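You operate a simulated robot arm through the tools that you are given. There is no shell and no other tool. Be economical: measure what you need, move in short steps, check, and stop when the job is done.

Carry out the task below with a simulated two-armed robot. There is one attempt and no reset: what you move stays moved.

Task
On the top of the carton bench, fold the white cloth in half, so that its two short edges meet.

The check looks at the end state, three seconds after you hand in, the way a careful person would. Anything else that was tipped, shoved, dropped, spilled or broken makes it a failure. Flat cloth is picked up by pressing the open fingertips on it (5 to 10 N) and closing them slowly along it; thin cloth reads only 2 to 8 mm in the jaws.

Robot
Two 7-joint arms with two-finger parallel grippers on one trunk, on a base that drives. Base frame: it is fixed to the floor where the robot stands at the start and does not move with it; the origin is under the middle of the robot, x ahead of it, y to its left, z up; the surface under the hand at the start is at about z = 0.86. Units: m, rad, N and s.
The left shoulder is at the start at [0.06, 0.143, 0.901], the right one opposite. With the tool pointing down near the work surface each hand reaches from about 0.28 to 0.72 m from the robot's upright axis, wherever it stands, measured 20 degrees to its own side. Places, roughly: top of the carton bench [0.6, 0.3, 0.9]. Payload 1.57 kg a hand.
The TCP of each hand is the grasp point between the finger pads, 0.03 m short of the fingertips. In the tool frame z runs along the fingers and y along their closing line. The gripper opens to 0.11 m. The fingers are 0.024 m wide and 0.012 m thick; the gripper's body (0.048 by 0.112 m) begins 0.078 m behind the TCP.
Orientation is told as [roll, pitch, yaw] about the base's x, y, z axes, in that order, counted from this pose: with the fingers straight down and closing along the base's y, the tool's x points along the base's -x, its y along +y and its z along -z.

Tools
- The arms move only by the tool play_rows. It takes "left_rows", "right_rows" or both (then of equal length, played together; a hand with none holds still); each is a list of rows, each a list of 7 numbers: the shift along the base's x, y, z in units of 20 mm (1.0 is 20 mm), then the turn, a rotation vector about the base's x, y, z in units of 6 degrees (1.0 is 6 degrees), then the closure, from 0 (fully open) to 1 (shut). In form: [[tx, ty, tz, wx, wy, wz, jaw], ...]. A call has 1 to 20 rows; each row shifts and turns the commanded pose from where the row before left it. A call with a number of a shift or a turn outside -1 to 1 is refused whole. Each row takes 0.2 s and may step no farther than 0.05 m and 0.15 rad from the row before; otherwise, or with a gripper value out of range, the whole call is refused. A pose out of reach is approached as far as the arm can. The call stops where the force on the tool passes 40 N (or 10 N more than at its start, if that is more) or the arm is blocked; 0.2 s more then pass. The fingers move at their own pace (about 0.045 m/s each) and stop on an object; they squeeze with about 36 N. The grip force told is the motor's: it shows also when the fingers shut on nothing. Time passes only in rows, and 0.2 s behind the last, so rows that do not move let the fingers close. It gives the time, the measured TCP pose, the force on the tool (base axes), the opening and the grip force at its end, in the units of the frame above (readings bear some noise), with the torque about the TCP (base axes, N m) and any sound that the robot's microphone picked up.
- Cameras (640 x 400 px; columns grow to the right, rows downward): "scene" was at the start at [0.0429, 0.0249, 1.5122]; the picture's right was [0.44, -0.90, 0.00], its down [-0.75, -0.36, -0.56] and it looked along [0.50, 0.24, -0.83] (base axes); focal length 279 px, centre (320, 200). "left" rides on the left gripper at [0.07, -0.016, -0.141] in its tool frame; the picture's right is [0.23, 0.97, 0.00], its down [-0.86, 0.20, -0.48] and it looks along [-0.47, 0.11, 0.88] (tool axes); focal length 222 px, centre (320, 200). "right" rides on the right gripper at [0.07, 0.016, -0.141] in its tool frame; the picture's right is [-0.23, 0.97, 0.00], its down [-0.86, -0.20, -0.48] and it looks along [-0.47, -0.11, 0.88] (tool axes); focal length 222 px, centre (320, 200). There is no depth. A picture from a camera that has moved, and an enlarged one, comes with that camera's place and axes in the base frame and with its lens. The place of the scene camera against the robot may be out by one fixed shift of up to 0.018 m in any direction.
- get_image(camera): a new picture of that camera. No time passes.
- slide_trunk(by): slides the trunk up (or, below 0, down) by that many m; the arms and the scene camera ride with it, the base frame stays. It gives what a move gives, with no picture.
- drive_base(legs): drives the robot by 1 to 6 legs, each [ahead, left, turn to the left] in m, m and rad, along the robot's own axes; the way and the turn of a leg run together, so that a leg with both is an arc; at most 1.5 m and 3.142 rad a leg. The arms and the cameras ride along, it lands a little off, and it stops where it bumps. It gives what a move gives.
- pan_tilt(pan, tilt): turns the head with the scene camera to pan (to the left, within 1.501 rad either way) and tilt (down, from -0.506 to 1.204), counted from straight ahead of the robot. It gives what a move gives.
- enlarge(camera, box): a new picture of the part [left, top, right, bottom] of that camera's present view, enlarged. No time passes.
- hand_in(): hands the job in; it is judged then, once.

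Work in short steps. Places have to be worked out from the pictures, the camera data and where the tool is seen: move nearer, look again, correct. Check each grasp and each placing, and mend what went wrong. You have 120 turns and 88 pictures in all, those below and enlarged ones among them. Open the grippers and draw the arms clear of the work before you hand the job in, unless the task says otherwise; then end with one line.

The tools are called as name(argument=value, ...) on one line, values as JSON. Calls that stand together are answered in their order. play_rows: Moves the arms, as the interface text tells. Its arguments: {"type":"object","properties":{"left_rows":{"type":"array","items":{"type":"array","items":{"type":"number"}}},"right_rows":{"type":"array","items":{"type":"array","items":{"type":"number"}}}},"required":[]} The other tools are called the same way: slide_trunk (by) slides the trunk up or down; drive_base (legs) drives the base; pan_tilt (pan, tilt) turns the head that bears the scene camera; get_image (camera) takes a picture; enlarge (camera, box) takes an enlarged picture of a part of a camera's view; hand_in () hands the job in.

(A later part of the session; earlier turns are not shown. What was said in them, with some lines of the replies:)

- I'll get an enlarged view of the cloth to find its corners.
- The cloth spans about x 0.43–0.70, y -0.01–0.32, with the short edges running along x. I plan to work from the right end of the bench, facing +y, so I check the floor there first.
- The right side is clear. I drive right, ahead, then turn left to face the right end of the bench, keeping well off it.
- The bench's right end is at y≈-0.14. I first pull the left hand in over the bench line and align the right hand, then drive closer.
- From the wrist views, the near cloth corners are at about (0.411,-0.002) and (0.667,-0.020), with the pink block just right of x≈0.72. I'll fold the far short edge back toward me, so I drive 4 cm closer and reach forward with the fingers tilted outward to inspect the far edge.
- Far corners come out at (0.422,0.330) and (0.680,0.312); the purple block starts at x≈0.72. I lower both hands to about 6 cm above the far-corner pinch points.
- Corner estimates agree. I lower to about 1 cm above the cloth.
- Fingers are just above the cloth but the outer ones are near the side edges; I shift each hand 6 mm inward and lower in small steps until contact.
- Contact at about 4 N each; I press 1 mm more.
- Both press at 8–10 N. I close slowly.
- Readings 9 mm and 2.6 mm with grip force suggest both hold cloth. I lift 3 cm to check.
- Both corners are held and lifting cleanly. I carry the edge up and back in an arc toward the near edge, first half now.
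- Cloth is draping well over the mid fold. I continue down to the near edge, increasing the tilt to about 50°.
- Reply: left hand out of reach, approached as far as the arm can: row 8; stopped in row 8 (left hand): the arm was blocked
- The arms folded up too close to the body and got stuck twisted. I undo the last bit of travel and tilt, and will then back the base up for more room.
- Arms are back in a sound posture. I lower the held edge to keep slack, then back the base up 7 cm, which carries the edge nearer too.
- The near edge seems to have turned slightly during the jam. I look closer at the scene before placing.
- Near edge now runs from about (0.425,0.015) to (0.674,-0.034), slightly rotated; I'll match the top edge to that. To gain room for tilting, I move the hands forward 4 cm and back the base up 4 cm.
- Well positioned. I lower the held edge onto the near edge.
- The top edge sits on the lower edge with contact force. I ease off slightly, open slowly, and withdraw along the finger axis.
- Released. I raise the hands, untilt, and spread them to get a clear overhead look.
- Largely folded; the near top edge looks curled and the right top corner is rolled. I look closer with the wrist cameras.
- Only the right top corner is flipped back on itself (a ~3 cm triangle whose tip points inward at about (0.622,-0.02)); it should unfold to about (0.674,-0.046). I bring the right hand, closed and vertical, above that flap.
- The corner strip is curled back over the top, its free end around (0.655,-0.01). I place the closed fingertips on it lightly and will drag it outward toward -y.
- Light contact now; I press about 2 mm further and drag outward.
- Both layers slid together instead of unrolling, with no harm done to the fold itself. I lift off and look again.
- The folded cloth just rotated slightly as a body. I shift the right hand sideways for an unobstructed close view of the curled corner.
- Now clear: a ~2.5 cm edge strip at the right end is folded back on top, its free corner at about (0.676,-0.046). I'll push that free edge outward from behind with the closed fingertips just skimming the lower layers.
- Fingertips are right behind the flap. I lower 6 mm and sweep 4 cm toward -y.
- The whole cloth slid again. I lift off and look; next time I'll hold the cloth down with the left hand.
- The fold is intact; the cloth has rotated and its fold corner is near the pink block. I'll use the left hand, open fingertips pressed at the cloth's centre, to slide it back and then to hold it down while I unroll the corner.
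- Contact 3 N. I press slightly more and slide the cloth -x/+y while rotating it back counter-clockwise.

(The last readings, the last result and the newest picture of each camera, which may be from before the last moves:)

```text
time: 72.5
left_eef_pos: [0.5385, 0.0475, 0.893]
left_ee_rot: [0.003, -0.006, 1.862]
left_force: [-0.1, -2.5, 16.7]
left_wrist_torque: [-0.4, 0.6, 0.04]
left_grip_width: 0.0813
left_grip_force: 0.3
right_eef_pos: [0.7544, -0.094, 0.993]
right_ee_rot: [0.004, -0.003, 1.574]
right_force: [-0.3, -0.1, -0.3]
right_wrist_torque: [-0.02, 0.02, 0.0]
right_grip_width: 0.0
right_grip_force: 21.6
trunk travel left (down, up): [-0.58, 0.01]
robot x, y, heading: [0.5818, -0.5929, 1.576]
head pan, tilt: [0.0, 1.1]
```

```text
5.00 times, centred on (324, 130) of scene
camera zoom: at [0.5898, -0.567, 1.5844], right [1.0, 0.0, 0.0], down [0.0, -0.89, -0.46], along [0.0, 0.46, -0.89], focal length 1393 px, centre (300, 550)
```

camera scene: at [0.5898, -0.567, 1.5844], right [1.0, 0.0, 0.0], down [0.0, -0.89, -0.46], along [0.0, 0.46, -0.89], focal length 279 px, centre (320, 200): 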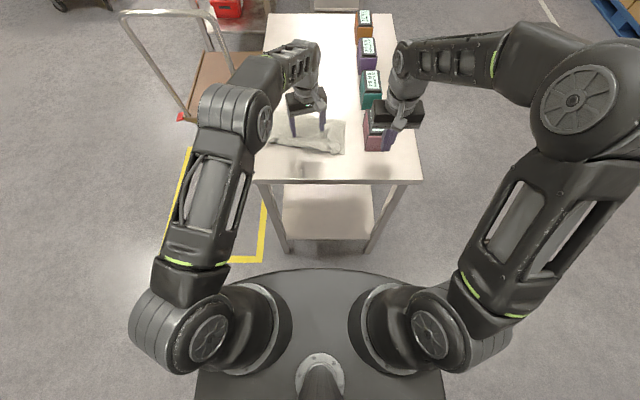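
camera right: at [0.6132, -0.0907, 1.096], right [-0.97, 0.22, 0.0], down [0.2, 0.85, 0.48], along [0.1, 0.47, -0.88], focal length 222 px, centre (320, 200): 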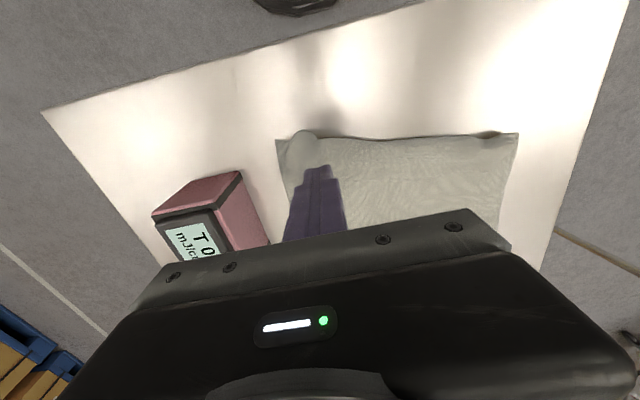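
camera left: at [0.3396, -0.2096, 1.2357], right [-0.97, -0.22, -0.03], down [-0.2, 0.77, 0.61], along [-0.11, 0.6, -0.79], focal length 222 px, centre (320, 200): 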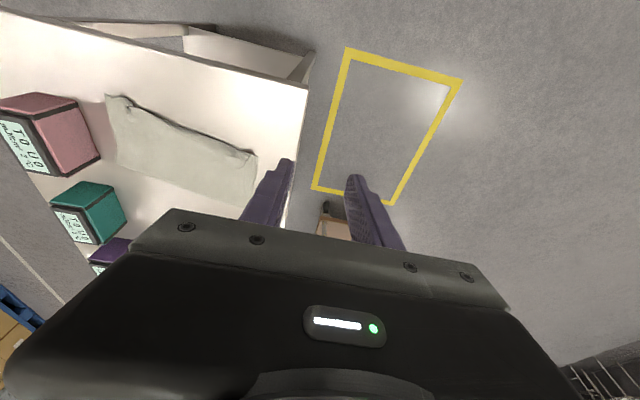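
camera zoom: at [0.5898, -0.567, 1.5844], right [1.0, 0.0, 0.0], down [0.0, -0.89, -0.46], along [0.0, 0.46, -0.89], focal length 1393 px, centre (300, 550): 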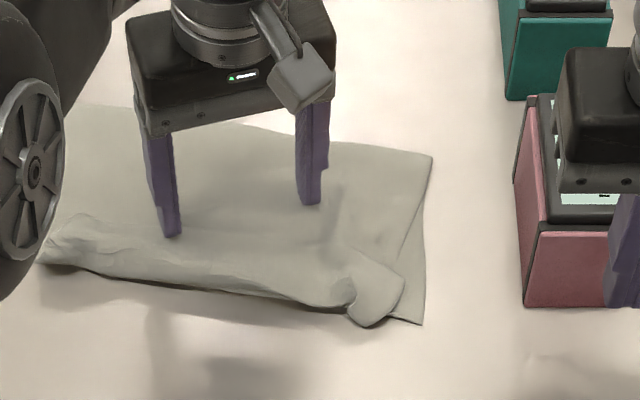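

The cloth slid back neatly as a body, and the left hand now holds it firmly. I bring the right hand (leaned slightly outward for clearance) over the curled flap, whose free corner is at about (0.646,-0.005).

play_rows(right_rows=[[-0.73, 0.506, -0.39, 0, 0.3125, 0, 1], [-0.73, 0.506, -0.39, 0, 0.3125, 0, 1], [-0.73, 0.506, -0.39, 0, 0.3125, 0, 1], [-0.73, 0.506, -0.39, 0, 0.3125, 0, 1], [-0.73, 0.506, -0.39, 0, 0.3125, 0, 1], [-0.73, 0.506, -0.39, 0, 0.3125, 0, 1], [-0.73, 0.506, -0.39, 0, 0.3125, 0, 1], [-0.73, 0.506, -0.39, 0, 0.3125, 0, 1], [0, 0, -0.6, 0, 0, 0, 1], [0, 0, -0.6, 0, 0, 0, 1], [0, 0, 0, 0, 0, 0, 1]])

enlarge(camera="scene", box=[294, 115, 374, 165])

```text
time: 74.9
left_eef_pos: [0.5389, 0.05, 0.8923]
left_ee_rot: [0.004, -0.006, 1.862]
left_force: [-2.0, 1.2, 21.1]
left_wrist_torque: [-0.41, 0.79, -0.08]
left_grip_width: 0.0807
left_grip_force: 0.1
right_eef_pos: [0.6368, -0.0141, 0.908]
right_ee_rot: [0.267, -0.005, 1.573]
right_force: [0.9, 0.3, 1.0]
right_wrist_torque: [-0.04, 0.0, -0.01]
right_grip_width: 0.0
right_grip_force: 21.8
trunk travel left (down, up): [-0.58, 0.01]
robot x, y, heading: [0.5828, -0.5911, 1.573]
head pan, tilt: [0.0, 1.1]
```

```text
8.00 times, centred on (334, 140) of scene
camera zoom: at [0.5898, -0.567, 1.5844], right [1.0, 0.0, 0.0], down [0.0, -0.89, -0.46], along [0.0, 0.46, -0.89], focal length 2229 px, centre (208, 680)
```

zoom: 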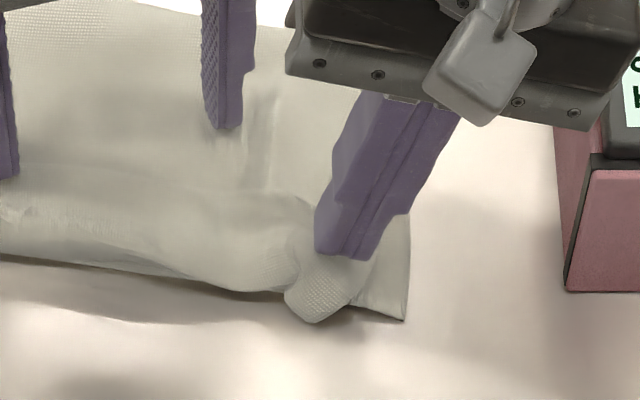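

Fingertips are over the flap. I lower to light contact and drag outward 4 cm while the left hand holds.

play_rows(right_rows=[[0, 0, -0.25, 0, 0, 0, 1], [0, 0, -0.2, 0, 0, 0, 1], [0, 0, 0, 0, 0, 0, 1]])

play_rows(right_rows=[[0, 0, -0.1, 0, 0, 0, 1], [0.08, -0.22, 0, 0, 0, 0, 1], [0.08, -0.22, 0, 0, 0, 0, 1], [0.08, -0.22, 0, 0, 0, 0, 1], [0.08, -0.22, 0, 0, 0, 0, 1], [0.08, -0.22, 0, 0, 0, 0, 1], [0.08, -0.22, 0, 0, 0, 0, 1], [0.08, -0.22, 0, 0, 0, 0, 1], [0.08, -0.22, 0, 0, 0, 0, 1], [0.08, -0.22, 0, 0, 0, 0, 1]])

enlarge(camera="scene", box=[294, 115, 374, 165])

```text
time: 75.7
left_eef_pos: [0.5401, 0.0491, 0.8921]
left_ee_rot: [0.004, -0.006, 1.862]
left_force: [-1.9, 2.1, 20.6]
left_wrist_torque: [-0.38, 0.78, -0.11]
left_grip_width: 0.0811
left_grip_force: 0.0
right_eef_pos: [0.6377, -0.0137, 0.8974]
right_ee_rot: [0.265, -0.006, 1.572]
right_force: [-1.0, -0.3, 0.5]
right_wrist_torque: [-0.01, 0.04, 0.04]
right_grip_width: 0.0004
right_grip_force: 21.0
trunk travel left (down, up): [-0.58, 0.01]
robot x, y, heading: [0.5824, -0.5929, 1.577]
head pan, tilt: [0.0, 1.1]
```

```text
time: 77.9
left_eef_pos: [0.5392, 0.0508, 0.8907]
left_ee_rot: [0.004, -0.004, 1.864]
left_force: [-2.8, 2.5, 22.8]
left_wrist_torque: [-0.37, 0.87, -0.13]
left_grip_width: 0.0808
left_grip_force: 0.6
right_eef_pos: [0.6513, -0.0553, 0.8968]
right_ee_rot: [0.266, -0.004, 1.573]
right_force: [-0.2, -0.2, 0.5]
right_wrist_torque: [0.0, 0.04, -0.03]
right_grip_width: 0.0
right_grip_force: 21.5
trunk travel left (down, up): [-0.58, 0.01]
robot x, y, heading: [0.5797, -0.5949, 1.575]
head pan, tilt: [0.0, 1.1]
```

```text
8.00 times, centred on (334, 140) of scene
camera zoom: at [0.5898, -0.5671, 1.5844], right [1.0, 0.0, 0.0], down [0.0, -0.89, -0.46], along [0.0, 0.46, -0.89], focal length 2229 px, centre (208, 680)
```

zoom: 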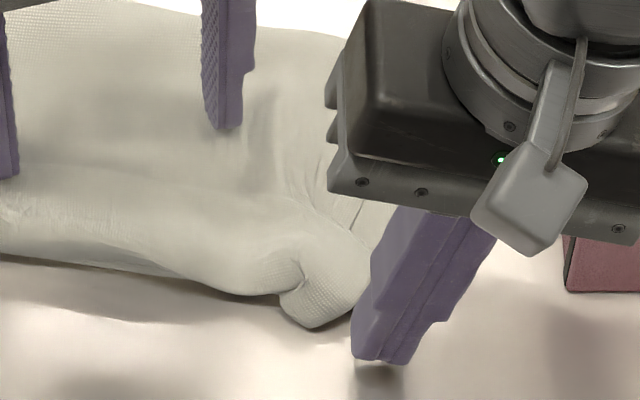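

The hold worked, but the fingertip glided over the flap at only 0.5 N. I go back and repeat with more pressure.

play_rows(right_rows=[[0, -0.2, 0.6, 0, 0, 0, 1], [-0.2, 0.6, 0.6, 0, 0, 0, 1], [-0.2, 0.7, 0, 0, 0, 0, 1], [-0.1, 0.7, 0, 0, 0, 0, 1], [-0.1, 0.2, -0.5, 0, 0, 0, 1], [0, 0, -0.5, 0, 0, 0, 1], [0, 0, -0.2, 0, 0, 0, 1], [0, 0, -0.1, 0, 0, 0, 1], [0, 0, -0.1, 0, 0, 0, 1], [0, 0, 0, 0, 0, 0, 1]])

enlarge(camera="scene", box=[294, 115, 374, 165])

```text
time: 80.1
left_eef_pos: [0.5397, 0.0496, 0.8915]
left_ee_rot: [0.003, -0.005, 1.863]
left_force: [-1.6, 3.4, 18.4]
left_wrist_torque: [-0.31, 0.71, -0.16]
left_grip_width: 0.081
left_grip_force: 0.4
right_eef_pos: [0.6409, -0.0148, 0.8939]
right_ee_rot: [0.266, -0.008, 1.572]
right_force: [1.1, -1.4, 13.6]
right_wrist_torque: [-0.11, -0.01, 0.0]
right_grip_width: 0.0
right_grip_force: 21.8
trunk travel left (down, up): [-0.58, 0.01]
robot x, y, heading: [0.5786, -0.5919, 1.577]
head pan, tilt: [0.0, 1.1]
```

```text
8.00 times, centred on (334, 140) of scene
camera zoom: at [0.5898, -0.5679, 1.5845], right [1.0, 0.0, 0.0], down [0.0, -0.89, -0.46], along [0.0, 0.46, -0.89], focal length 2229 px, centre (208, 680)
```

zoom: 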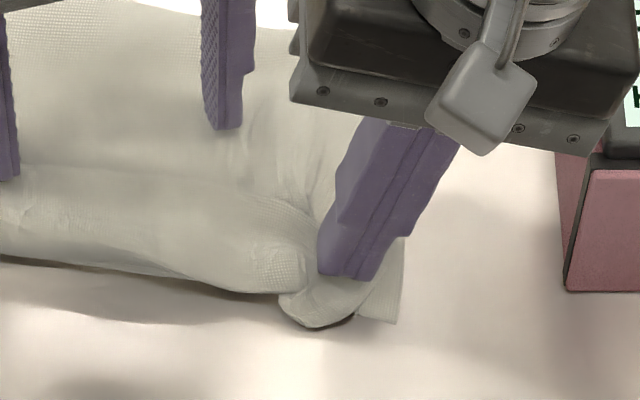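

Now 13 N; I ease off slightly and drag outward.

play_rows(right_rows=[[0, 0, 0.05, 0, 0, 0, 1], [0.06, -0.22, 0, 0, 0, 0, 1], [0.06, -0.22, 0, 0, 0, 0, 1], [0.06, -0.22, 0, 0, 0, 0, 1], [0.06, -0.22, 0, 0, 0, 0, 1], [0.06, -0.22, 0, 0, 0, 0, 1], [0.06, -0.22, 0, 0, 0, 0, 1], [0.06, -0.22, 0, 0, 0, 0, 1]])

enlarge(camera="scene", box=[294, 115, 374, 165])

```text
time: 81.9
left_eef_pos: [0.5393, 0.049, 0.892]
left_ee_rot: [0.004, -0.005, 1.864]
left_force: [0.4, -2.3, 20.4]
left_wrist_torque: [-0.44, 0.72, -0.02]
left_grip_width: 0.0805
left_grip_force: 0.8
right_eef_pos: [0.6479, -0.0474, 0.8929]
right_ee_rot: [0.265, -0.002, 1.573]
right_force: [-1.0, 1.5, 6.6]
right_wrist_torque: [0.08, 0.02, 0.0]
right_grip_width: 0.0001
right_grip_force: 21.2
trunk travel left (down, up): [-0.58, 0.01]
robot x, y, heading: [0.5831, -0.5908, 1.576]
head pan, tilt: [0.0, 1.1]
```

```text
8.00 times, centred on (334, 140) of scene
camera zoom: at [0.5898, -0.5677, 1.5843], right [1.0, 0.0, 0.0], down [0.0, -0.89, -0.46], along [0.0, 0.46, -0.89], focal length 2229 px, centre (208, 680)
```

zoom: 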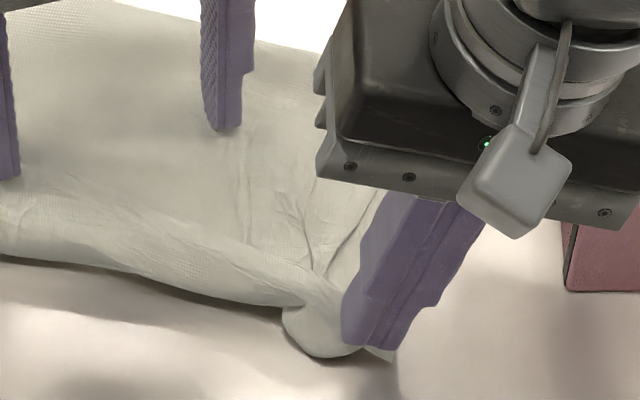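

All layers just stretch together; dragging won't unroll it. I lift the right hand clear and look at the corner again.

play_rows(right_rows=[[0, 0, 0.5, 0, 0, 0, 1], [0.2, -0.3, 0.8, 0, 0, 0, 1], [0.5, -0.5, 0.8, 0, 0, 0, 0.9], [1, -0.5, 0.8, 0, 0, 0, 0.8], [1, -0.5, 0.3, 0, 0, 0, 0.78]])

enlarge(camera="scene", box=[294, 115, 374, 165])

```text
time: 83.1
left_eef_pos: [0.5398, 0.0496, 0.893]
left_ee_rot: [0.003, -0.006, 1.865]
left_force: [-1.0, -2.3, 21.9]
left_wrist_torque: [-0.49, 0.7, 0.07]
left_grip_width: 0.0805
left_grip_force: 0.1
right_eef_pos: [0.7012, -0.0817, 0.9586]
right_ee_rot: [0.269, -0.002, 1.571]
right_force: [-0.2, 0.5, -0.1]
right_wrist_torque: [0.0, 0.0, 0.01]
right_grip_width: 0.0242
right_grip_force: 0.0
trunk travel left (down, up): [-0.58, 0.01]
robot x, y, heading: [0.581, -0.5913, 1.575]
head pan, tilt: [0.0, 1.1]
```

```text
8.00 times, centred on (334, 140) of scene
camera zoom: at [0.5902, -0.5675, 1.5843], right [1.0, 0.0, 0.0], down [0.0, -0.89, -0.46], along [0.0, 0.46, -0.89], focal length 2229 px, centre (208, 680)
```

zoom: 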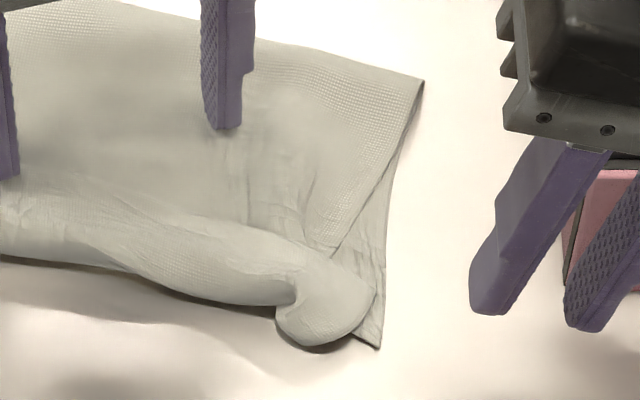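

I'll free the left hand and try to pinch just the flap's free edge with the right hand: fingers aligned with the edge and tilted inward, as worked for the first grasp.

play_rows(left_rows=[[0, 0, 0.5, 0, 0, 0, 0.27], [0, 0, 1, 0, 0, 0, 0.27], [0, 0, 1, 0, 0, 0, 0.27], [-0.5, 0, 1, 0, 0, 0, 0.27], [-1, 0, 1, 0, 0, 0, 0.27], [-1, 0, 1, 0, 0, 0, 0.27], [-1, 0, 1, 0, 0, 0, 0.27], [-1, 0, 0, 0, 0, 0, 0.27], [-1, 0, 0, 0, 0, 0, 0.27], [-1, 0, 0, 0, 0, 0, 0.27]], right_rows=[[0, 0, 0.8, 0, -0.83, 0, 0.78], [0, 0, 0.8, 0, -0.83, 0, 0.78], [0, 0, 0, 0, -0.84, 0, 0.78], [0, 0, 0, 0, 0, -0.92, 0.78], [0, 0, 0, 0, 0, -0.92, 0.78], [0, 0, 0, 0, 0, -0.92, 0.78], [0, 0, 0, 0, 0, -0.92, 0.78], [0, 0, 0, 0, 0, -0.92, 0.78], [0, 0, 0, 0.88, -0.47, 0, 0.78], [0, 0, 0, 0.88, -0.47, 0, 0.78]])

play_rows(right_rows=[[-0.65, 0.49, 0, 0.88, -0.47, 0, 0.78], [-0.65, 0.49, 0, 0.88, -0.47, 0, 0.78], [-0.65, 0.49, 0, 0.88, -0.47, 0, 0.78], [-0.65, 0.49, -0.4, 0, 0, 0, 0.78], [-0.65, 0.49, -0.8, 0, 0, 0, 0.78], [-0.64, 0.49, -0.9, 0, 0, 0, 0.78], [0, 0, -0.9, 0, 0, 0, 0.78], [0, 0, 0, 0, 0, 0, 0.78]])

enlarge(camera="scene", box=[278, 105, 374, 165])

get_image(camera="right")

```text
time: 85.3
left_eef_pos: [0.4074, 0.0514, 1.0204]
left_ee_rot: [0.004, -0.003, 1.86]
left_force: [0.1, 0.6, 0.0]
left_wrist_torque: [0.0, 0.0, -0.01]
left_grip_width: 0.0802
left_grip_force: 0.0
right_eef_pos: [0.7005, -0.0807, 0.9884]
right_ee_rot: [0.003, -0.213, 1.091]
right_force: [-0.7, 0.2, 0.1]
right_wrist_torque: [0.01, -0.02, -0.03]
right_grip_width: 0.0239
right_grip_force: 0.1
trunk travel left (down, up): [-0.58, 0.01]
robot x, y, heading: [0.5821, -0.595, 1.574]
head pan, tilt: [0.0, 1.1]
```

```text
time: 87.1
left_eef_pos: [0.4079, 0.0518, 1.0211]
left_ee_rot: [0.007, -0.004, 1.861]
left_force: [0.2, -0.2, -0.6]
left_wrist_torque: [-0.02, 0.0, -0.02]
left_grip_width: 0.0802
left_grip_force: 0.1
right_eef_pos: [0.6238, -0.0211, 0.9288]
right_ee_rot: [-0.003, -0.525, 1.093]
right_force: [0.6, 0.1, -0.8]
right_wrist_torque: [0.0, 0.0, -0.02]
right_grip_width: 0.0242
right_grip_force: 0.0
trunk travel left (down, up): [-0.58, 0.01]
robot x, y, heading: [0.5801, -0.5911, 1.57]
head pan, tilt: [0.0, 1.1]
```

```text
6.67 times, centred on (326, 135) of scene
camera zoom: at [0.5897, -0.5651, 1.5843], right [1.0, 0.0, 0.0], down [0.0, -0.89, -0.45], along [0.0, 0.45, -0.89], focal length 1858 px, centre (280, 633)
```

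zoom: 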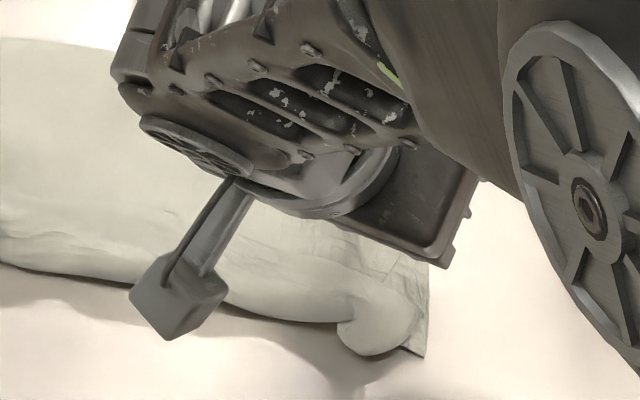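

```text
22 pictures are left
camera right: at [0.5496, -0.1288, 1.0166], right [-0.77, 0.62, 0.11], down [0.41, 0.35, 0.84], along [0.49, 0.7, -0.53], focal length 222 px, centre (320, 200)
```

right: 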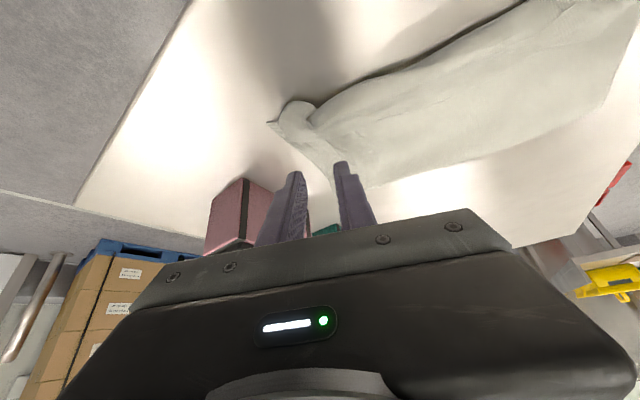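

enlarge(camera="right", box=[240, 80, 400, 180])

```text
4.00 times, centred on (320, 130) of right
camera zoom: at [0.5496, -0.1288, 1.0166], right [-0.77, 0.62, 0.11], down [0.41, 0.35, 0.84], along [0.49, 0.7, -0.53], focal length 888 px, centre (320, 480)
```

zoom: 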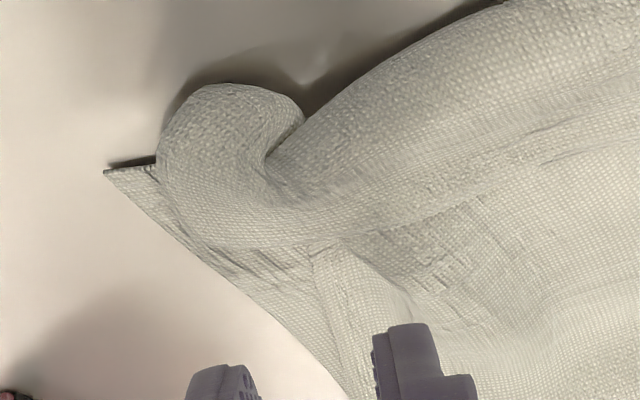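

This view shows the strip at the near edge as a raised tube whose right end overlaps the side. I'll turn the right hand so its jaws straddle that tube end along y, squeeze it, and pull the corner outward.

play_rows(right_rows=[[0, 0, 0.6, -0.88, 0.47, 0, 0.6], [0, 0, 0.6, -0.88, 0.47, 0, 0.5], [0, 0, 0.6, -0.88, 0.47, 0, 0.5], [0, 0, 0, -0.88, 0.47, 0, 0.5], [0, 0, 0, -0.88, 0.47, 0, 0.5], [0, 0, 0, 0, 0, -1, 0.5], [0, 0, 0, 0, 0, -1, 0.5], [0, 0, 0, 0, 0, -1, 0.5], [0, 0, 0, 0, 0, -1, 0.5], [0, 0, 0, 0, 0, -1, 0.5], [0, 0, 0, 0, 0, -1, 0.5], [0, 0, 0, 0, 0, -1, 0.5], [0, 0, 0, 0, 0, -1, 0.5], [0, 0, 0, 0, 0, -1, 0.5], [0, 0, 0, 0, 0, -1, 0.5], [0, 0, 0, 0, 0, -0.4, 0.5]])

get_image(camera="right")

```text
time: 90.5
left_eef_pos: [0.4092, 0.0516, 1.0216]
left_ee_rot: [0.003, -0.004, 1.863]
left_force: [-0.5, 0.2, -0.5]
left_wrist_torque: [-0.04, -0.01, 0.04]
left_grip_width: 0.0801
left_grip_force: 0.0
right_eef_pos: [0.6244, -0.0214, 0.9658]
right_ee_rot: [0.006, -0.002, 0.001]
right_force: [-0.4, -0.3, -0.1]
right_wrist_torque: [-0.05, 0.0, 0.04]
right_grip_width: 0.0551
right_grip_force: 0.0
trunk travel left (down, up): [-0.58, 0.01]
robot x, y, heading: [0.5802, -0.5925, 1.573]
head pan, tilt: [0.0, 1.1]
```

```text
20 pictures are left
camera right: at [0.5555, -0.0048, 1.1069], right [0.23, 0.97, 0.0], down [0.85, -0.2, 0.48], along [0.47, -0.1, -0.88], focal length 222 px, centre (320, 200)
```

right: 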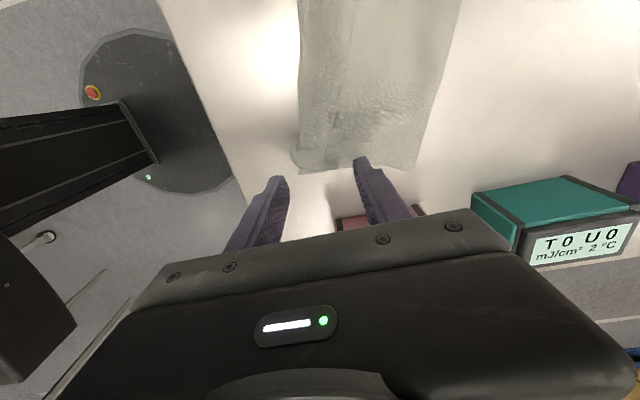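

Orientation reached. I lower the open jaws around the tube end.

play_rows(right_rows=[[0.3, -0.68, 0, 0, 0, 0, 0.5], [0, 0, -0.9, 0, 0, 0, 0.5], [0, 0, -0.9, 0, 0, 0, 0.5], [0, 0, -0.9, 0, 0, 0, 0.5], [0, 0, -0.7, 0, 0, 0, 0.5], [0, 0, 0, 0, 0, 0, 0.5]])

enlarge(camera="right", box=[240, 90, 440, 215])

```text
time: 91.9
left_eef_pos: [0.4082, 0.0532, 1.0206]
left_ee_rot: [0.005, -0.003, 1.861]
left_force: [0.5, -0.6, 1.2]
left_wrist_torque: [0.0, 0.0, 0.01]
left_grip_width: 0.0801
left_grip_force: 0.0
right_eef_pos: [0.6298, -0.0347, 0.8969]
right_ee_rot: [0.003, -0.004, 0.003]
right_force: [1.0, -0.2, -1.2]
right_wrist_torque: [0.02, -0.04, -0.01]
right_grip_width: 0.055
right_grip_force: 0.2
trunk travel left (down, up): [-0.58, 0.01]
robot x, y, heading: [0.5832, -0.5923, 1.577]
head pan, tilt: [0.0, 1.1]
```

```text
3.20 times, centred on (340, 152) of right
camera zoom: at [0.5614, -0.0185, 1.0387], right [0.22, 0.97, 0.0], down [0.85, -0.2, 0.48], along [0.47, -0.1, -0.88], focal length 711 px, centre (256, 352)
```

zoom: 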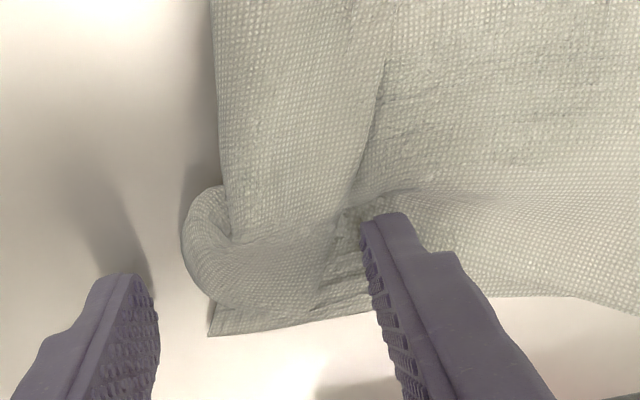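

Very clear now: the inner finger sits right at the strip's free edge. I lower 2.5 mm and close slowly to catch the strip.

play_rows(right_rows=[[0, 0, -0.12, 0, 0, 0, 0.5], [0, 0, 0, 0, 0, 0, 0.55], [0, 0, 0, 0, 0, 0, 0.6], [0, 0, 0, 0, 0, 0, 0.65], [0, 0, 0, 0, 0, 0, 0.7], [0, 0, 0, 0, 0, 0, 0.75], [0, 0, 0, 0, 0, 0, 0.8], [0, 0, 0, 0, 0, 0, 0.85], [0, 0, 0, 0, 0, 0, 0.9], [0, 0, 0, 0, 0, 0, 0.95], [0, 0, 0, 0, 0, 0, 1], [0, 0, 0, 0, 0, 0, 1], [0, 0, 0, 0, 0, 0, 1]])

enlarge(camera="right", box=[240, 90, 440, 215])

```text
time: 94.7
left_eef_pos: [0.4085, 0.0511, 1.0205]
left_ee_rot: [0.005, -0.004, 1.863]
left_force: [1.2, -0.1, 0.3]
left_wrist_torque: [0.01, 0.0, 0.01]
left_grip_width: 0.0803
left_grip_force: 0.1
right_eef_pos: [0.6308, -0.0344, 0.8943]
right_ee_rot: [0.003, -0.005, 0.004]
right_force: [-0.8, 1.2, 1.7]
right_wrist_torque: [0.03, 0.03, -0.02]
right_grip_width: 0.0025
right_grip_force: 23.8
trunk travel left (down, up): [-0.58, 0.01]
robot x, y, heading: [0.5811, -0.5924, 1.575]
head pan, tilt: [0.0, 1.1]
```

```text
3.20 times, centred on (340, 152) of right
camera zoom: at [0.5616, -0.0184, 1.0363], right [0.22, 0.97, 0.0], down [0.85, -0.2, 0.48], along [0.47, -0.1, -0.88], focal length 711 px, centre (256, 352)
```

zoom: 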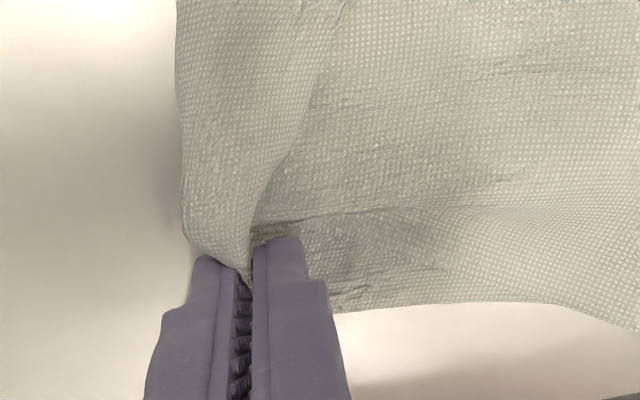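

It holds the strip corner (2.5 mm). I lift 2.5 cm and look.

play_rows(right_rows=[[0, -0.1, 0.4, 0, 0, 0, 1], [0, -0.2, 0.4, 0, 0, 0, 1], [0.1, -0.3, 0.4, 0, 0, 0, 1], [0.1, -0.3, 0, 0, 0, 0, 1]])

enlarge(camera="right", box=[200, 60, 440, 210])

enlarge(camera="scene", box=[262, 95, 374, 165])

```text
time: 95.7
left_eef_pos: [0.4083, 0.0516, 1.0219]
left_ee_rot: [0.006, -0.002, 1.861]
left_force: [0.7, -0.6, 0.0]
left_wrist_torque: [0.02, 0.03, -0.04]
left_grip_width: 0.0802
left_grip_force: 0.1
right_eef_pos: [0.6328, -0.0553, 0.9181]
right_ee_rot: [0.004, -0.003, 0.004]
right_force: [-0.5, -0.2, -0.1]
right_wrist_torque: [0.02, 0.03, -0.04]
right_grip_width: 0.0029
right_grip_force: 24.3
trunk travel left (down, up): [-0.58, 0.01]
robot x, y, heading: [0.5789, -0.5901, 1.569]
head pan, tilt: [0.0, 1.1]
```

```text
2.67 times, centred on (320, 135) of right
camera zoom: at [0.5652, -0.0375, 1.0606], right [0.22, 0.97, 0.0], down [0.85, -0.2, 0.48], along [0.47, -0.1, -0.88], focal length 592 px, centre (320, 373)
```

zoom: 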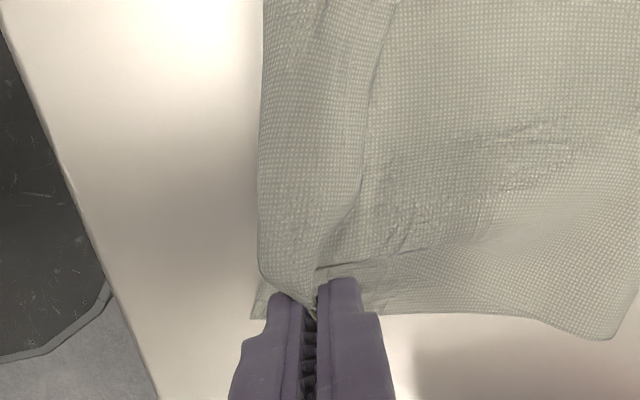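

```text
5.71 times, centred on (318, 130) of scene
camera zoom: at [0.5897, -0.565, 1.5843], right [1.0, 0.0, 0.0], down [0.0, -0.89, -0.45], along [0.0, 0.45, -0.89], focal length 1592 px, centre (331, 600)
```

zoom: 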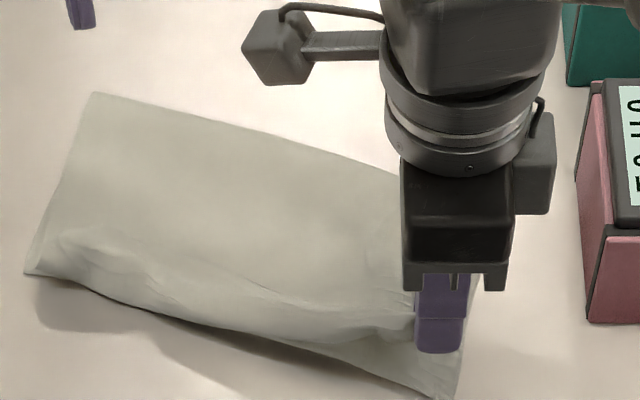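

The corner strip is free and held. I'll carry it over the lower right corner (0.644,-0.080) while leaning the hand outward 45°, so the strip lays flat outward rather than curling back.

play_rows(right_rows=[[0, -0.26, 0.3, 0.94, 0, 0, 1], [0, -0.26, 0.3, 0.94, 0, 0, 1], [0, -0.26, 0.3, 0.94, 0, 0, 1], [0, -0.26, 0.1, 0.94, 0, 0, 1], [0, -0.26, 0, 0.94, 0, 0, 1], [0, -0.26, 0, 0.94, 0, 0, 1], [0, -0.26, 0, 0.94, 0, 0, 1], [0, -0.26, 0, 0.94, 0, 0, 1], [0, 0, 0, 0, 0, 0, 1]])

enlarge(camera="scene", box=[262, 100, 374, 170])

enlarge(camera="right", box=[200, 60, 440, 210])

```text
time: 97.7
left_eef_pos: [0.409, 0.0501, 1.0207]
left_ee_rot: [0.004, -0.003, 1.862]
left_force: [0.2, -0.3, 0.7]
left_wrist_torque: [-0.01, 0.02, 0.0]
left_grip_width: 0.0805
left_grip_force: 0.0
right_eef_pos: [0.6347, -0.0958, 0.9367]
right_ee_rot: [0.793, -0.006, -0.001]
right_force: [1.3, 0.2, -1.0]
right_wrist_torque: [-0.06, 0.0, -0.04]
right_grip_width: 0.0022
right_grip_force: 24.4
trunk travel left (down, up): [-0.58, 0.01]
robot x, y, heading: [0.5813, -0.5934, 1.573]
head pan, tilt: [0.0, 1.1]
```

```text
5.71 times, centred on (318, 135) of scene
camera zoom: at [0.5897, -0.565, 1.5843], right [1.0, 0.0, 0.0], down [0.0, -0.89, -0.45], along [0.0, 0.45, -0.89], focal length 1592 px, centre (331, 571)
```

zoom: 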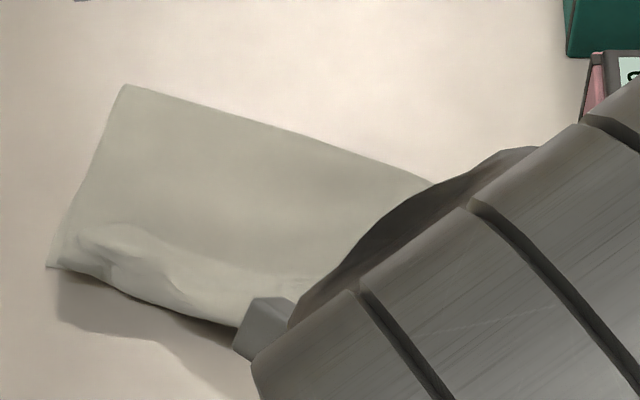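

```text
2.67 times, centred on (320, 135) of right
camera zoom: at [0.5656, -0.1843, 1.0488], right [0.22, 0.68, 0.69], down [0.85, -0.48, 0.2], along [0.47, 0.55, -0.69], focal length 592 px, centre (320, 373)
```

zoom: 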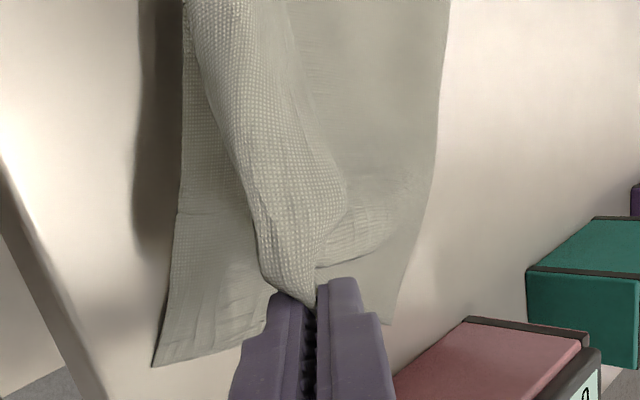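

Very clear view: the lower right corner is now at about (0.650,-0.107). I lower the held corner onto it.

play_rows(right_rows=[[0.05, -0.25, -0.35, 0, 0, 0, 1], [0.05, -0.25, -0.35, 0, 0, 0, 1], [0.05, -0.25, -0.35, 0, 0, 0, 1], [0.05, -0.25, -0.35, 0, 0, 0, 1], [0.05, -0.25, -0.3, 0, 0, 0, 1], [0, -0.25, -0.2, 0, 0, 0, 1], [0, 0, 0, 0, 0, 0, 1]])

enlarge(camera="right", box=[200, 60, 440, 210])

```text
time: 99.3
left_eef_pos: [0.4081, 0.05, 1.0206]
left_ee_rot: [0.002, -0.005, 1.861]
left_force: [0.5, 0.2, -0.3]
left_wrist_torque: [-0.02, 0.01, 0.03]
left_grip_width: 0.0801
left_grip_force: 0.0
right_eef_pos: [0.6386, -0.1244, 0.9]
right_ee_rot: [0.791, -0.003, 0.0]
right_force: [0.4, -0.4, -0.3]
right_wrist_torque: [-0.01, -0.03, 0.04]
right_grip_width: 0.0026
right_grip_force: 23.7
trunk travel left (down, up): [-0.58, 0.01]
robot x, y, heading: [0.5826, -0.5972, 1.578]
head pan, tilt: [0.0, 1.1]
```

```text
2.67 times, centred on (320, 135) of right
camera zoom: at [0.5694, -0.2135, 1.0114], right [0.22, 0.68, 0.69], down [0.85, -0.48, 0.2], along [0.47, 0.55, -0.69], focal length 592 px, centre (320, 373)
```

zoom: 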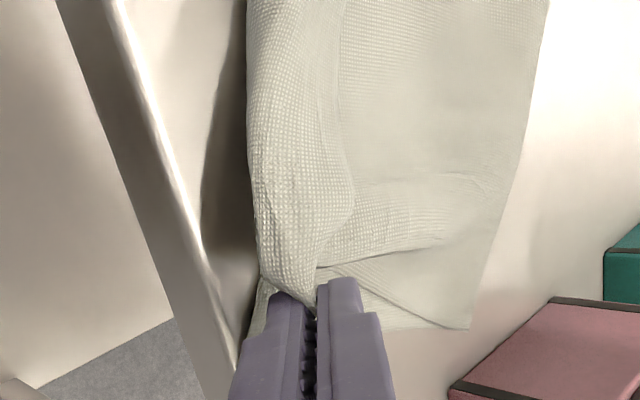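

The corner is nearly on the lower one. I lower the last few mm, open a little, and withdraw along the finger axis.

play_rows(right_rows=[[0.1, -0.2, -0.15, 0, 0, 0, 1], [0, -0.1, -0.1, 0, 0, 0, 1], [0, 0, 0, 0, 0, 0, 0.95], [0, 0, 0, 0, 0, 0, 0.9], [0, 0, 0, 0, 0, 0, 0.86], [0, 0, 0, 0, 0, 0, 0.84], [0, -0.3, 0.3, 0, 0, 0, 0.84], [0, -0.5, 0.5, 0, 0, 0, 0.84], [0, -0.6, 0.6, 0, 0, 0, 0.84], [0, -0.6, 0.6, 0, 0, 0, 0.84], [0, -0.3, 0.9, 0, 0, 0, 0.84], [0, 0, 1, 0, 0, 0, 0.84], [0.5, 0, 1, -0.9, 0, 0, 0.84], [1, 0, 0.5, -0.9, 0, 0, 0.84], [1, 0, 0, -0.9, 0, 0, 0.84], [1, 0, 0, -0.9, 0, 0, 0.84], [1, 0, 0, -0.9, 0, 0, 0.84]])

enlarge(camera="scene", box=[252, 100, 380, 180])

```text
time: 102.9
left_eef_pos: [0.4092, 0.0515, 1.0221]
left_ee_rot: [0.005, -0.003, 1.861]
left_force: [-1.1, 0.0, -0.2]
left_wrist_torque: [0.01, 0.01, 0.02]
left_grip_width: 0.0802
left_grip_force: 0.0
right_eef_pos: [0.7157, -0.1567, 1.0006]
right_ee_rot: [0.318, -0.004, 0.001]
right_force: [-0.5, 0.2, 0.2]
right_wrist_torque: [0.01, 0.01, 0.0]
right_grip_width: 0.0174
right_grip_force: 0.1
right hand out of reach, approached as far as the arm can: row 9, 10, 11
trunk travel left (down, up): [-0.58, 0.01]
robot x, y, heading: [0.5815, -0.5901, 1.574]
head pan, tilt: [0.0, 1.1]
```

```text
5.00 times, centred on (316, 140) of scene
camera zoom: at [0.59, -0.5649, 1.5843], right [1.0, 0.0, 0.0], down [0.0, -0.89, -0.45], along [0.0, 0.45, -0.89], focal length 1393 px, centre (340, 500)
```

zoom: 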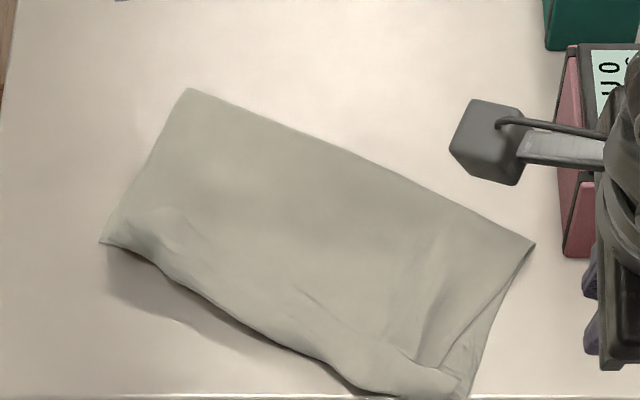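

The corner flap is unrolled and the edges meet now, but that corner lies close to the bench's end. I move the right hand clear and use the left hand, pressed at the cloth centre, to slide it back inward.

play_rows(left_rows=[[0, 0, 0, 0, 0, -0.44, 0.27], [0.4, -0.2, 0, 0, 0, -0.44, 0.27], [0.9, -0.4, -0.4, 0, 0, -0.44, 0.27], [1, -0.4, -0.4, 0, 0, -0.44, 0.27], [1, -0.4, -0.4, 0, 0, -0.44, 0.27], [1, -0.4, -0.5, 0, 0, -0.44, 0.27], [1, -0.4, -0.5, 0, 0, -0.44, 0.27], [1, -0.4, -0.5, 0, 0, -0.44, 0.27], [1, -0.4, -0.5, 0, 0, -0.44, 0.27], [0.5, -0.3, -0.5, 0, 0, 0, 0.27]], right_rows=[[0.5, -0.2, 0.5, 0, 0, 0, 0.84], [0.6, -0.2, 0.5, 0, 0, 0, 0.84], [0.6, -0.2, 0.5, 0, 0, 0, 0.84], [0.6, -0.2, 0.5, 0, 0, 0, 0.84], [0.6, -0.2, 0, 0, 0, 0, 0.84], [0.6, -0.2, 0, 0, 0, 0, 0.84], [0.6, -0.2, 0, 0, 0, 0, 0.84], [0.6, -0.2, 0, 0, 0, 0, 0.84], [0.6, 0, 0, 0, 0, 0, 0.84], [0, 0, 0, 0, 0, 0, 0.84]])

play_rows(left_rows=[[0, 0, -0.7, 0, 0, 0, 0.27], [0, 0, -0.7, 0, 0, 0, 0.27], [0, 0, -0.45, 0, 0, 0, 0.27], [0, 0, 0, 0, 0, 0, 0.27]])

```text
time: 105.1
left_eef_pos: [0.5648, -0.0158, 0.9486]
left_ee_rot: [0.005, -0.004, 1.448]
left_force: [-0.7, 1.0, 0.1]
left_wrist_torque: [0.04, 0.0, -0.01]
left_grip_width: 0.0803
left_grip_force: 0.1
right_eef_pos: [0.8213, -0.1862, 1.0421]
right_ee_rot: [0.32, -0.004, 0.003]
right_force: [0.3, 0.7, 0.6]
right_wrist_torque: [0.0, 0.0, 0.0]
right_grip_width: 0.0176
right_grip_force: 0.1
trunk travel left (down, up): [-0.58, 0.01]
robot x, y, heading: [0.5824, -0.595, 1.575]
head pan, tilt: [0.0, 1.1]
```

```text
time: 106.1
left_eef_pos: [0.5656, -0.0154, 0.9105]
left_ee_rot: [0.004, -0.003, 1.448]
left_force: [0.5, 0.3, 0.9]
left_wrist_torque: [0.0, 0.0, 0.0]
left_grip_width: 0.0802
left_grip_force: 0.1
right_eef_pos: [0.8213, -0.1876, 1.0416]
right_ee_rot: [0.322, -0.003, 0.002]
right_force: [-0.4, -0.1, 0.2]
right_wrist_torque: [-0.03, 0.02, 0.0]
right_grip_width: 0.0175
right_grip_force: 0.0
trunk travel left (down, up): [-0.58, 0.01]
robot x, y, heading: [0.5817, -0.5905, 1.571]
head pan, tilt: [0.0, 1.1]
```

I lower to contact, then slide the cloth inward (+y) with a counter-clockwise turn.

play_rows(left_rows=[[0, 0, -0.4, 0, 0, 0, 0.27], [0, 0, -0.3, 0, 0, 0, 0.27], [0, 0, -0.15, 0, 0, 0, 0.27], [0, 0, 0, 0, 0, 0, 0.27]])

play_rows(left_rows=[[0, 0, -0.06, 0, 0, 0, 0.27], [-0.1, 0.2, 0, 0, 0, 0.25, 0.27], [-0.2, 0.3, 0, 0, 0, 0.35, 0.27], [-0.2, 0.35, 0, 0, 0, 0.35, 0.27], [-0.2, 0.35, 0, 0, 0, 0.35, 0.27], [-0.2, 0.35, 0, 0, 0, 0.35, 0.27], [-0.2, 0.35, 0, 0, 0, 0.35, 0.27], [0, 0.35, 0, 0, 0, 0.35, 0.27], [0, 0.35, 0, 0, 0, 0.35, 0.27], [0, 0.35, 0, 0, 0, 0.35, 0.27], [0, 0.35, 0, 0, 0, 0.35, 0.27], [0, 0.35, 0, 0, 0, 0.35, 0.27]])

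play_rows(left_rows=[[0, 0, 0.5, 0, 0, 0, 0.27], [0, 0, 1, 0, 0, 0, 0.27], [-0.5, -0.3, 1, 0, 0, 0, 0.27], [-1, -0.6, 1, 0, 0, 0, 0.27], [-1, -0.6, 1, 0, 0, 0, 0.27], [-1, -0.6, 1, 0, 0, 0, 0.27], [-1, -0.6, 1, 0, 0, 0, 0.27], [-1, -0.6, 0, 0, 0, 0, 0.27], [-1, -0.6, 0, 0, 0, 0, 0.27], [-1, -0.6, 0, 0, 0, 0, 0.27]])

enlarge(camera="scene", box=[252, 90, 380, 170])

```text
time: 107.1
left_eef_pos: [0.5648, -0.0162, 0.8934]
left_ee_rot: [0.006, -0.004, 1.446]
left_force: [0.3, -0.2, 0.0]
left_wrist_torque: [-0.02, -0.02, 0.0]
left_grip_width: 0.0801
left_grip_force: 0.0
right_eef_pos: [0.8211, -0.1876, 1.0415]
right_ee_rot: [0.321, -0.005, 0.002]
right_force: [0.5, 0.2, 0.5]
right_wrist_torque: [-0.03, 0.01, -0.02]
right_grip_width: 0.0177
right_grip_force: 0.1
trunk travel left (down, up): [-0.58, 0.01]
robot x, y, heading: [0.582, -0.5912, 1.574]
head pan, tilt: [0.0, 1.1]
```

```text
time: 109.7
left_eef_pos: [0.544, 0.0586, 0.8924]
left_ee_rot: [0.005, -0.003, 1.843]
left_force: [-0.2, 1.0, 0.9]
left_wrist_torque: [-0.02, 0.01, -0.05]
left_grip_width: 0.0802
left_grip_force: 0.0
right_eef_pos: [0.8218, -0.1881, 1.0406]
right_ee_rot: [0.319, -0.004, 0.0]
right_force: [-0.4, -0.4, -0.5]
right_wrist_torque: [0.01, -0.01, -0.02]
right_grip_width: 0.0176
right_grip_force: 0.1
trunk travel left (down, up): [-0.58, 0.01]
robot x, y, heading: [0.5804, -0.5933, 1.575]
head pan, tilt: [0.0, 1.1]
```

```text
time: 111.9
left_eef_pos: [0.3927, -0.0334, 1.0215]
left_ee_rot: [0.004, -0.001, 1.838]
left_force: [-0.3, -0.3, -0.2]
left_wrist_torque: [0.03, -0.01, -0.01]
left_grip_width: 0.0803
left_grip_force: 0.1
right_eef_pos: [0.8218, -0.1874, 1.0412]
right_ee_rot: [0.321, -0.003, 0.003]
right_force: [-0.8, 0.5, -0.4]
right_wrist_torque: [-0.02, 0.01, 0.03]
right_grip_width: 0.0174
right_grip_force: 0.0
trunk travel left (down, up): [-0.58, 0.01]
robot x, y, heading: [0.5818, -0.5928, 1.576]
head pan, tilt: [0.0, 1.1]
```

```text
5.00 times, centred on (316, 130) of scene
camera zoom: at [0.5892, -0.5656, 1.5843], right [1.0, 0.0, 0.0], down [0.0, -0.89, -0.45], along [0.0, 0.45, -0.89], focal length 1393 px, centre (340, 550)
```

zoom: 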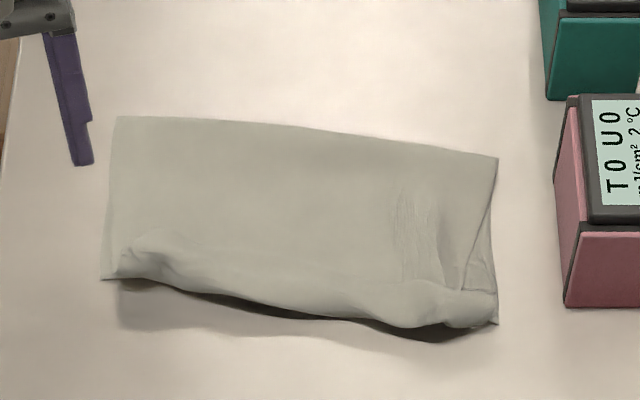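

Cloth is back well inside the bench, and the corners now nearly coincide. I inspect the near edge closely.

enlarge(camera="scene", box=[316, 120, 364, 150])

enlarge(camera="scene", box=[262, 120, 326, 160])

```text
13.33 times, centred on (340, 135) of scene
camera zoom: at [0.5892, -0.5656, 1.5843], right [1.0, 0.0, 0.0], down [0.0, -0.89, -0.45], along [0.0, 0.45, -0.89], focal length 3715 px, centre (53, 1067)
```

zoom: 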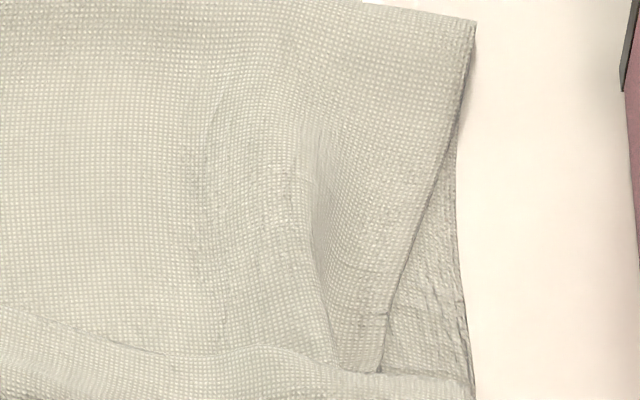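

```text
10.00 times, centred on (294, 140) of scene
camera zoom: at [0.5892, -0.5656, 1.5843], right [1.0, 0.0, 0.0], down [0.0, -0.89, -0.45], along [0.0, 0.45, -0.89], focal length 2786 px, centre (580, 800)
```

zoom: 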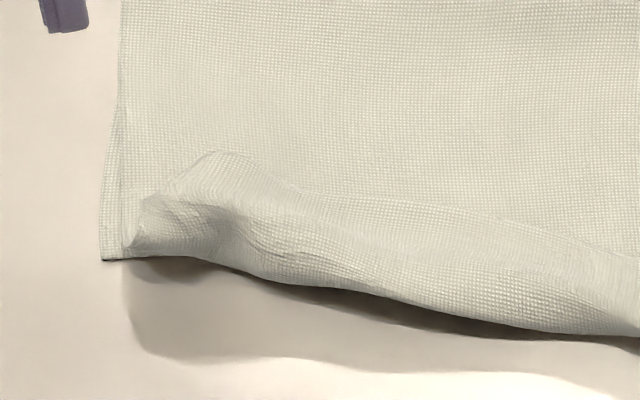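

The short edges and corners now meet within about 1–2 cm all along, with the fold straight. Further handling risks disturbing it, so I open the grippers and draw both arms clear, then back away.

play_rows(left_rows=[[-0.4, -0.5, 0.8, 0, 0, 0, 0], [-0.4, -0.8, 0.8, 0, 0, 0, 0], [-0.4, -0.8, 0.8, 0, 0, 0, 0], [-0.4, -0.8, 0.6, 0, 0, 0, 0], [0, -0.8, 0, 0, 0, 0, 0], [0, 0, 0, 0, 0, 0, 0]], right_rows=[[0, -0.2, 0.8, 0, 0, 0, 0.5], [0, -0.2, 0.8, 0, 0, 0, 0.3], [0, 0, 0.8, 0, 0, 0, 0], [0, 0, 0.5, 0, 0, 0, 0], [0, 0, 0, 0, 0, 0, 0], [0, 0, 0, 0, 0, 0, 0]])

drive_base(legs=[[-0.15, 0, 0]])

get_image(camera="scene")

enlarge(camera="scene", box=[240, 60, 400, 160])

```text
time: 113.3
left_eef_pos: [0.3607, -0.1067, 1.0819]
left_ee_rot: [0.006, -0.002, 1.841]
left_force: [-0.1, -0.1, -0.8]
left_wrist_torque: [0.02, 0.0, -0.03]
left_grip_width: 0.11
left_grip_force: 0.0
right_eef_pos: [0.8227, -0.1965, 1.0989]
right_ee_rot: [0.322, -0.002, 0.003]
right_force: [-0.7, 0.1, -0.6]
right_wrist_torque: [0.0, -0.02, -0.06]
right_grip_width: 0.1101
right_grip_force: 0.2
trunk travel left (down, up): [-0.58, 0.01]
robot x, y, heading: [0.5771, -0.5917, 1.579]
head pan, tilt: [0.0, 1.1]
```

```text
time: 114.7
left_eef_pos: [0.3643, -0.2588, 1.0813]
left_ee_rot: [0.005, -0.004, 1.838]
left_force: [0.0, -0.5, 0.3]
left_wrist_torque: [0.01, -0.02, -0.01]
left_grip_width: 0.1097
left_grip_force: 0.0
right_eef_pos: [0.8234, -0.3486, 1.099]
right_ee_rot: [0.322, -0.002, 0.0]
right_force: [0.0, 0.7, -0.5]
right_wrist_torque: [0.05, -0.01, -0.01]
right_grip_width: 0.1098
right_grip_force: 0.2
trunk travel left (down, up): [-0.58, 0.01]
robot x, y, heading: [0.5802, -0.7432, 1.576]
head pan, tilt: [0.0, 1.1]
```

```text
8 pictures are left
camera scene: at [0.5902, -0.7184, 1.5843], right [1.0, 0.0, 0.0], down [0.0, -0.89, -0.46], along [0.0, 0.46, -0.89], focal length 279 px, centre (320, 200)
```

scene: 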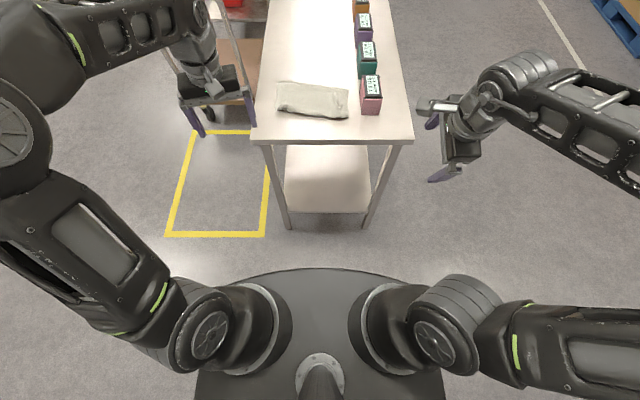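

```text
4.00 times, centred on (320, 110) of scene
camera zoom: at [0.5902, -0.7184, 1.5843], right [1.0, 0.0, 0.0], down [0.0, -0.89, -0.46], along [0.0, 0.46, -0.89], focal length 1115 px, centre (320, 560)
```

zoom: 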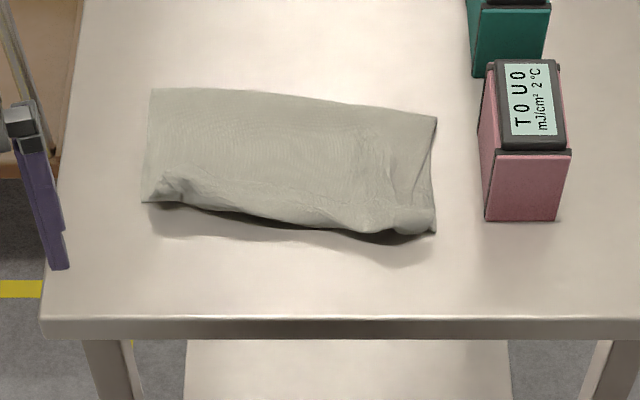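

The cloth is folded in half with its short edges together, the blocks are untouched, and the arms are clear. I hand in.

hand_in()

```text
The job is handed in.
```

The white cloth is folded in half on the carton bench, its short edges meeting to within about 1–2 cm. The top edge still has a slight curl. The cloth ended up a little turned from where it lay, but well inside the bench. The blocks were not moved, and both arms are open and clear.
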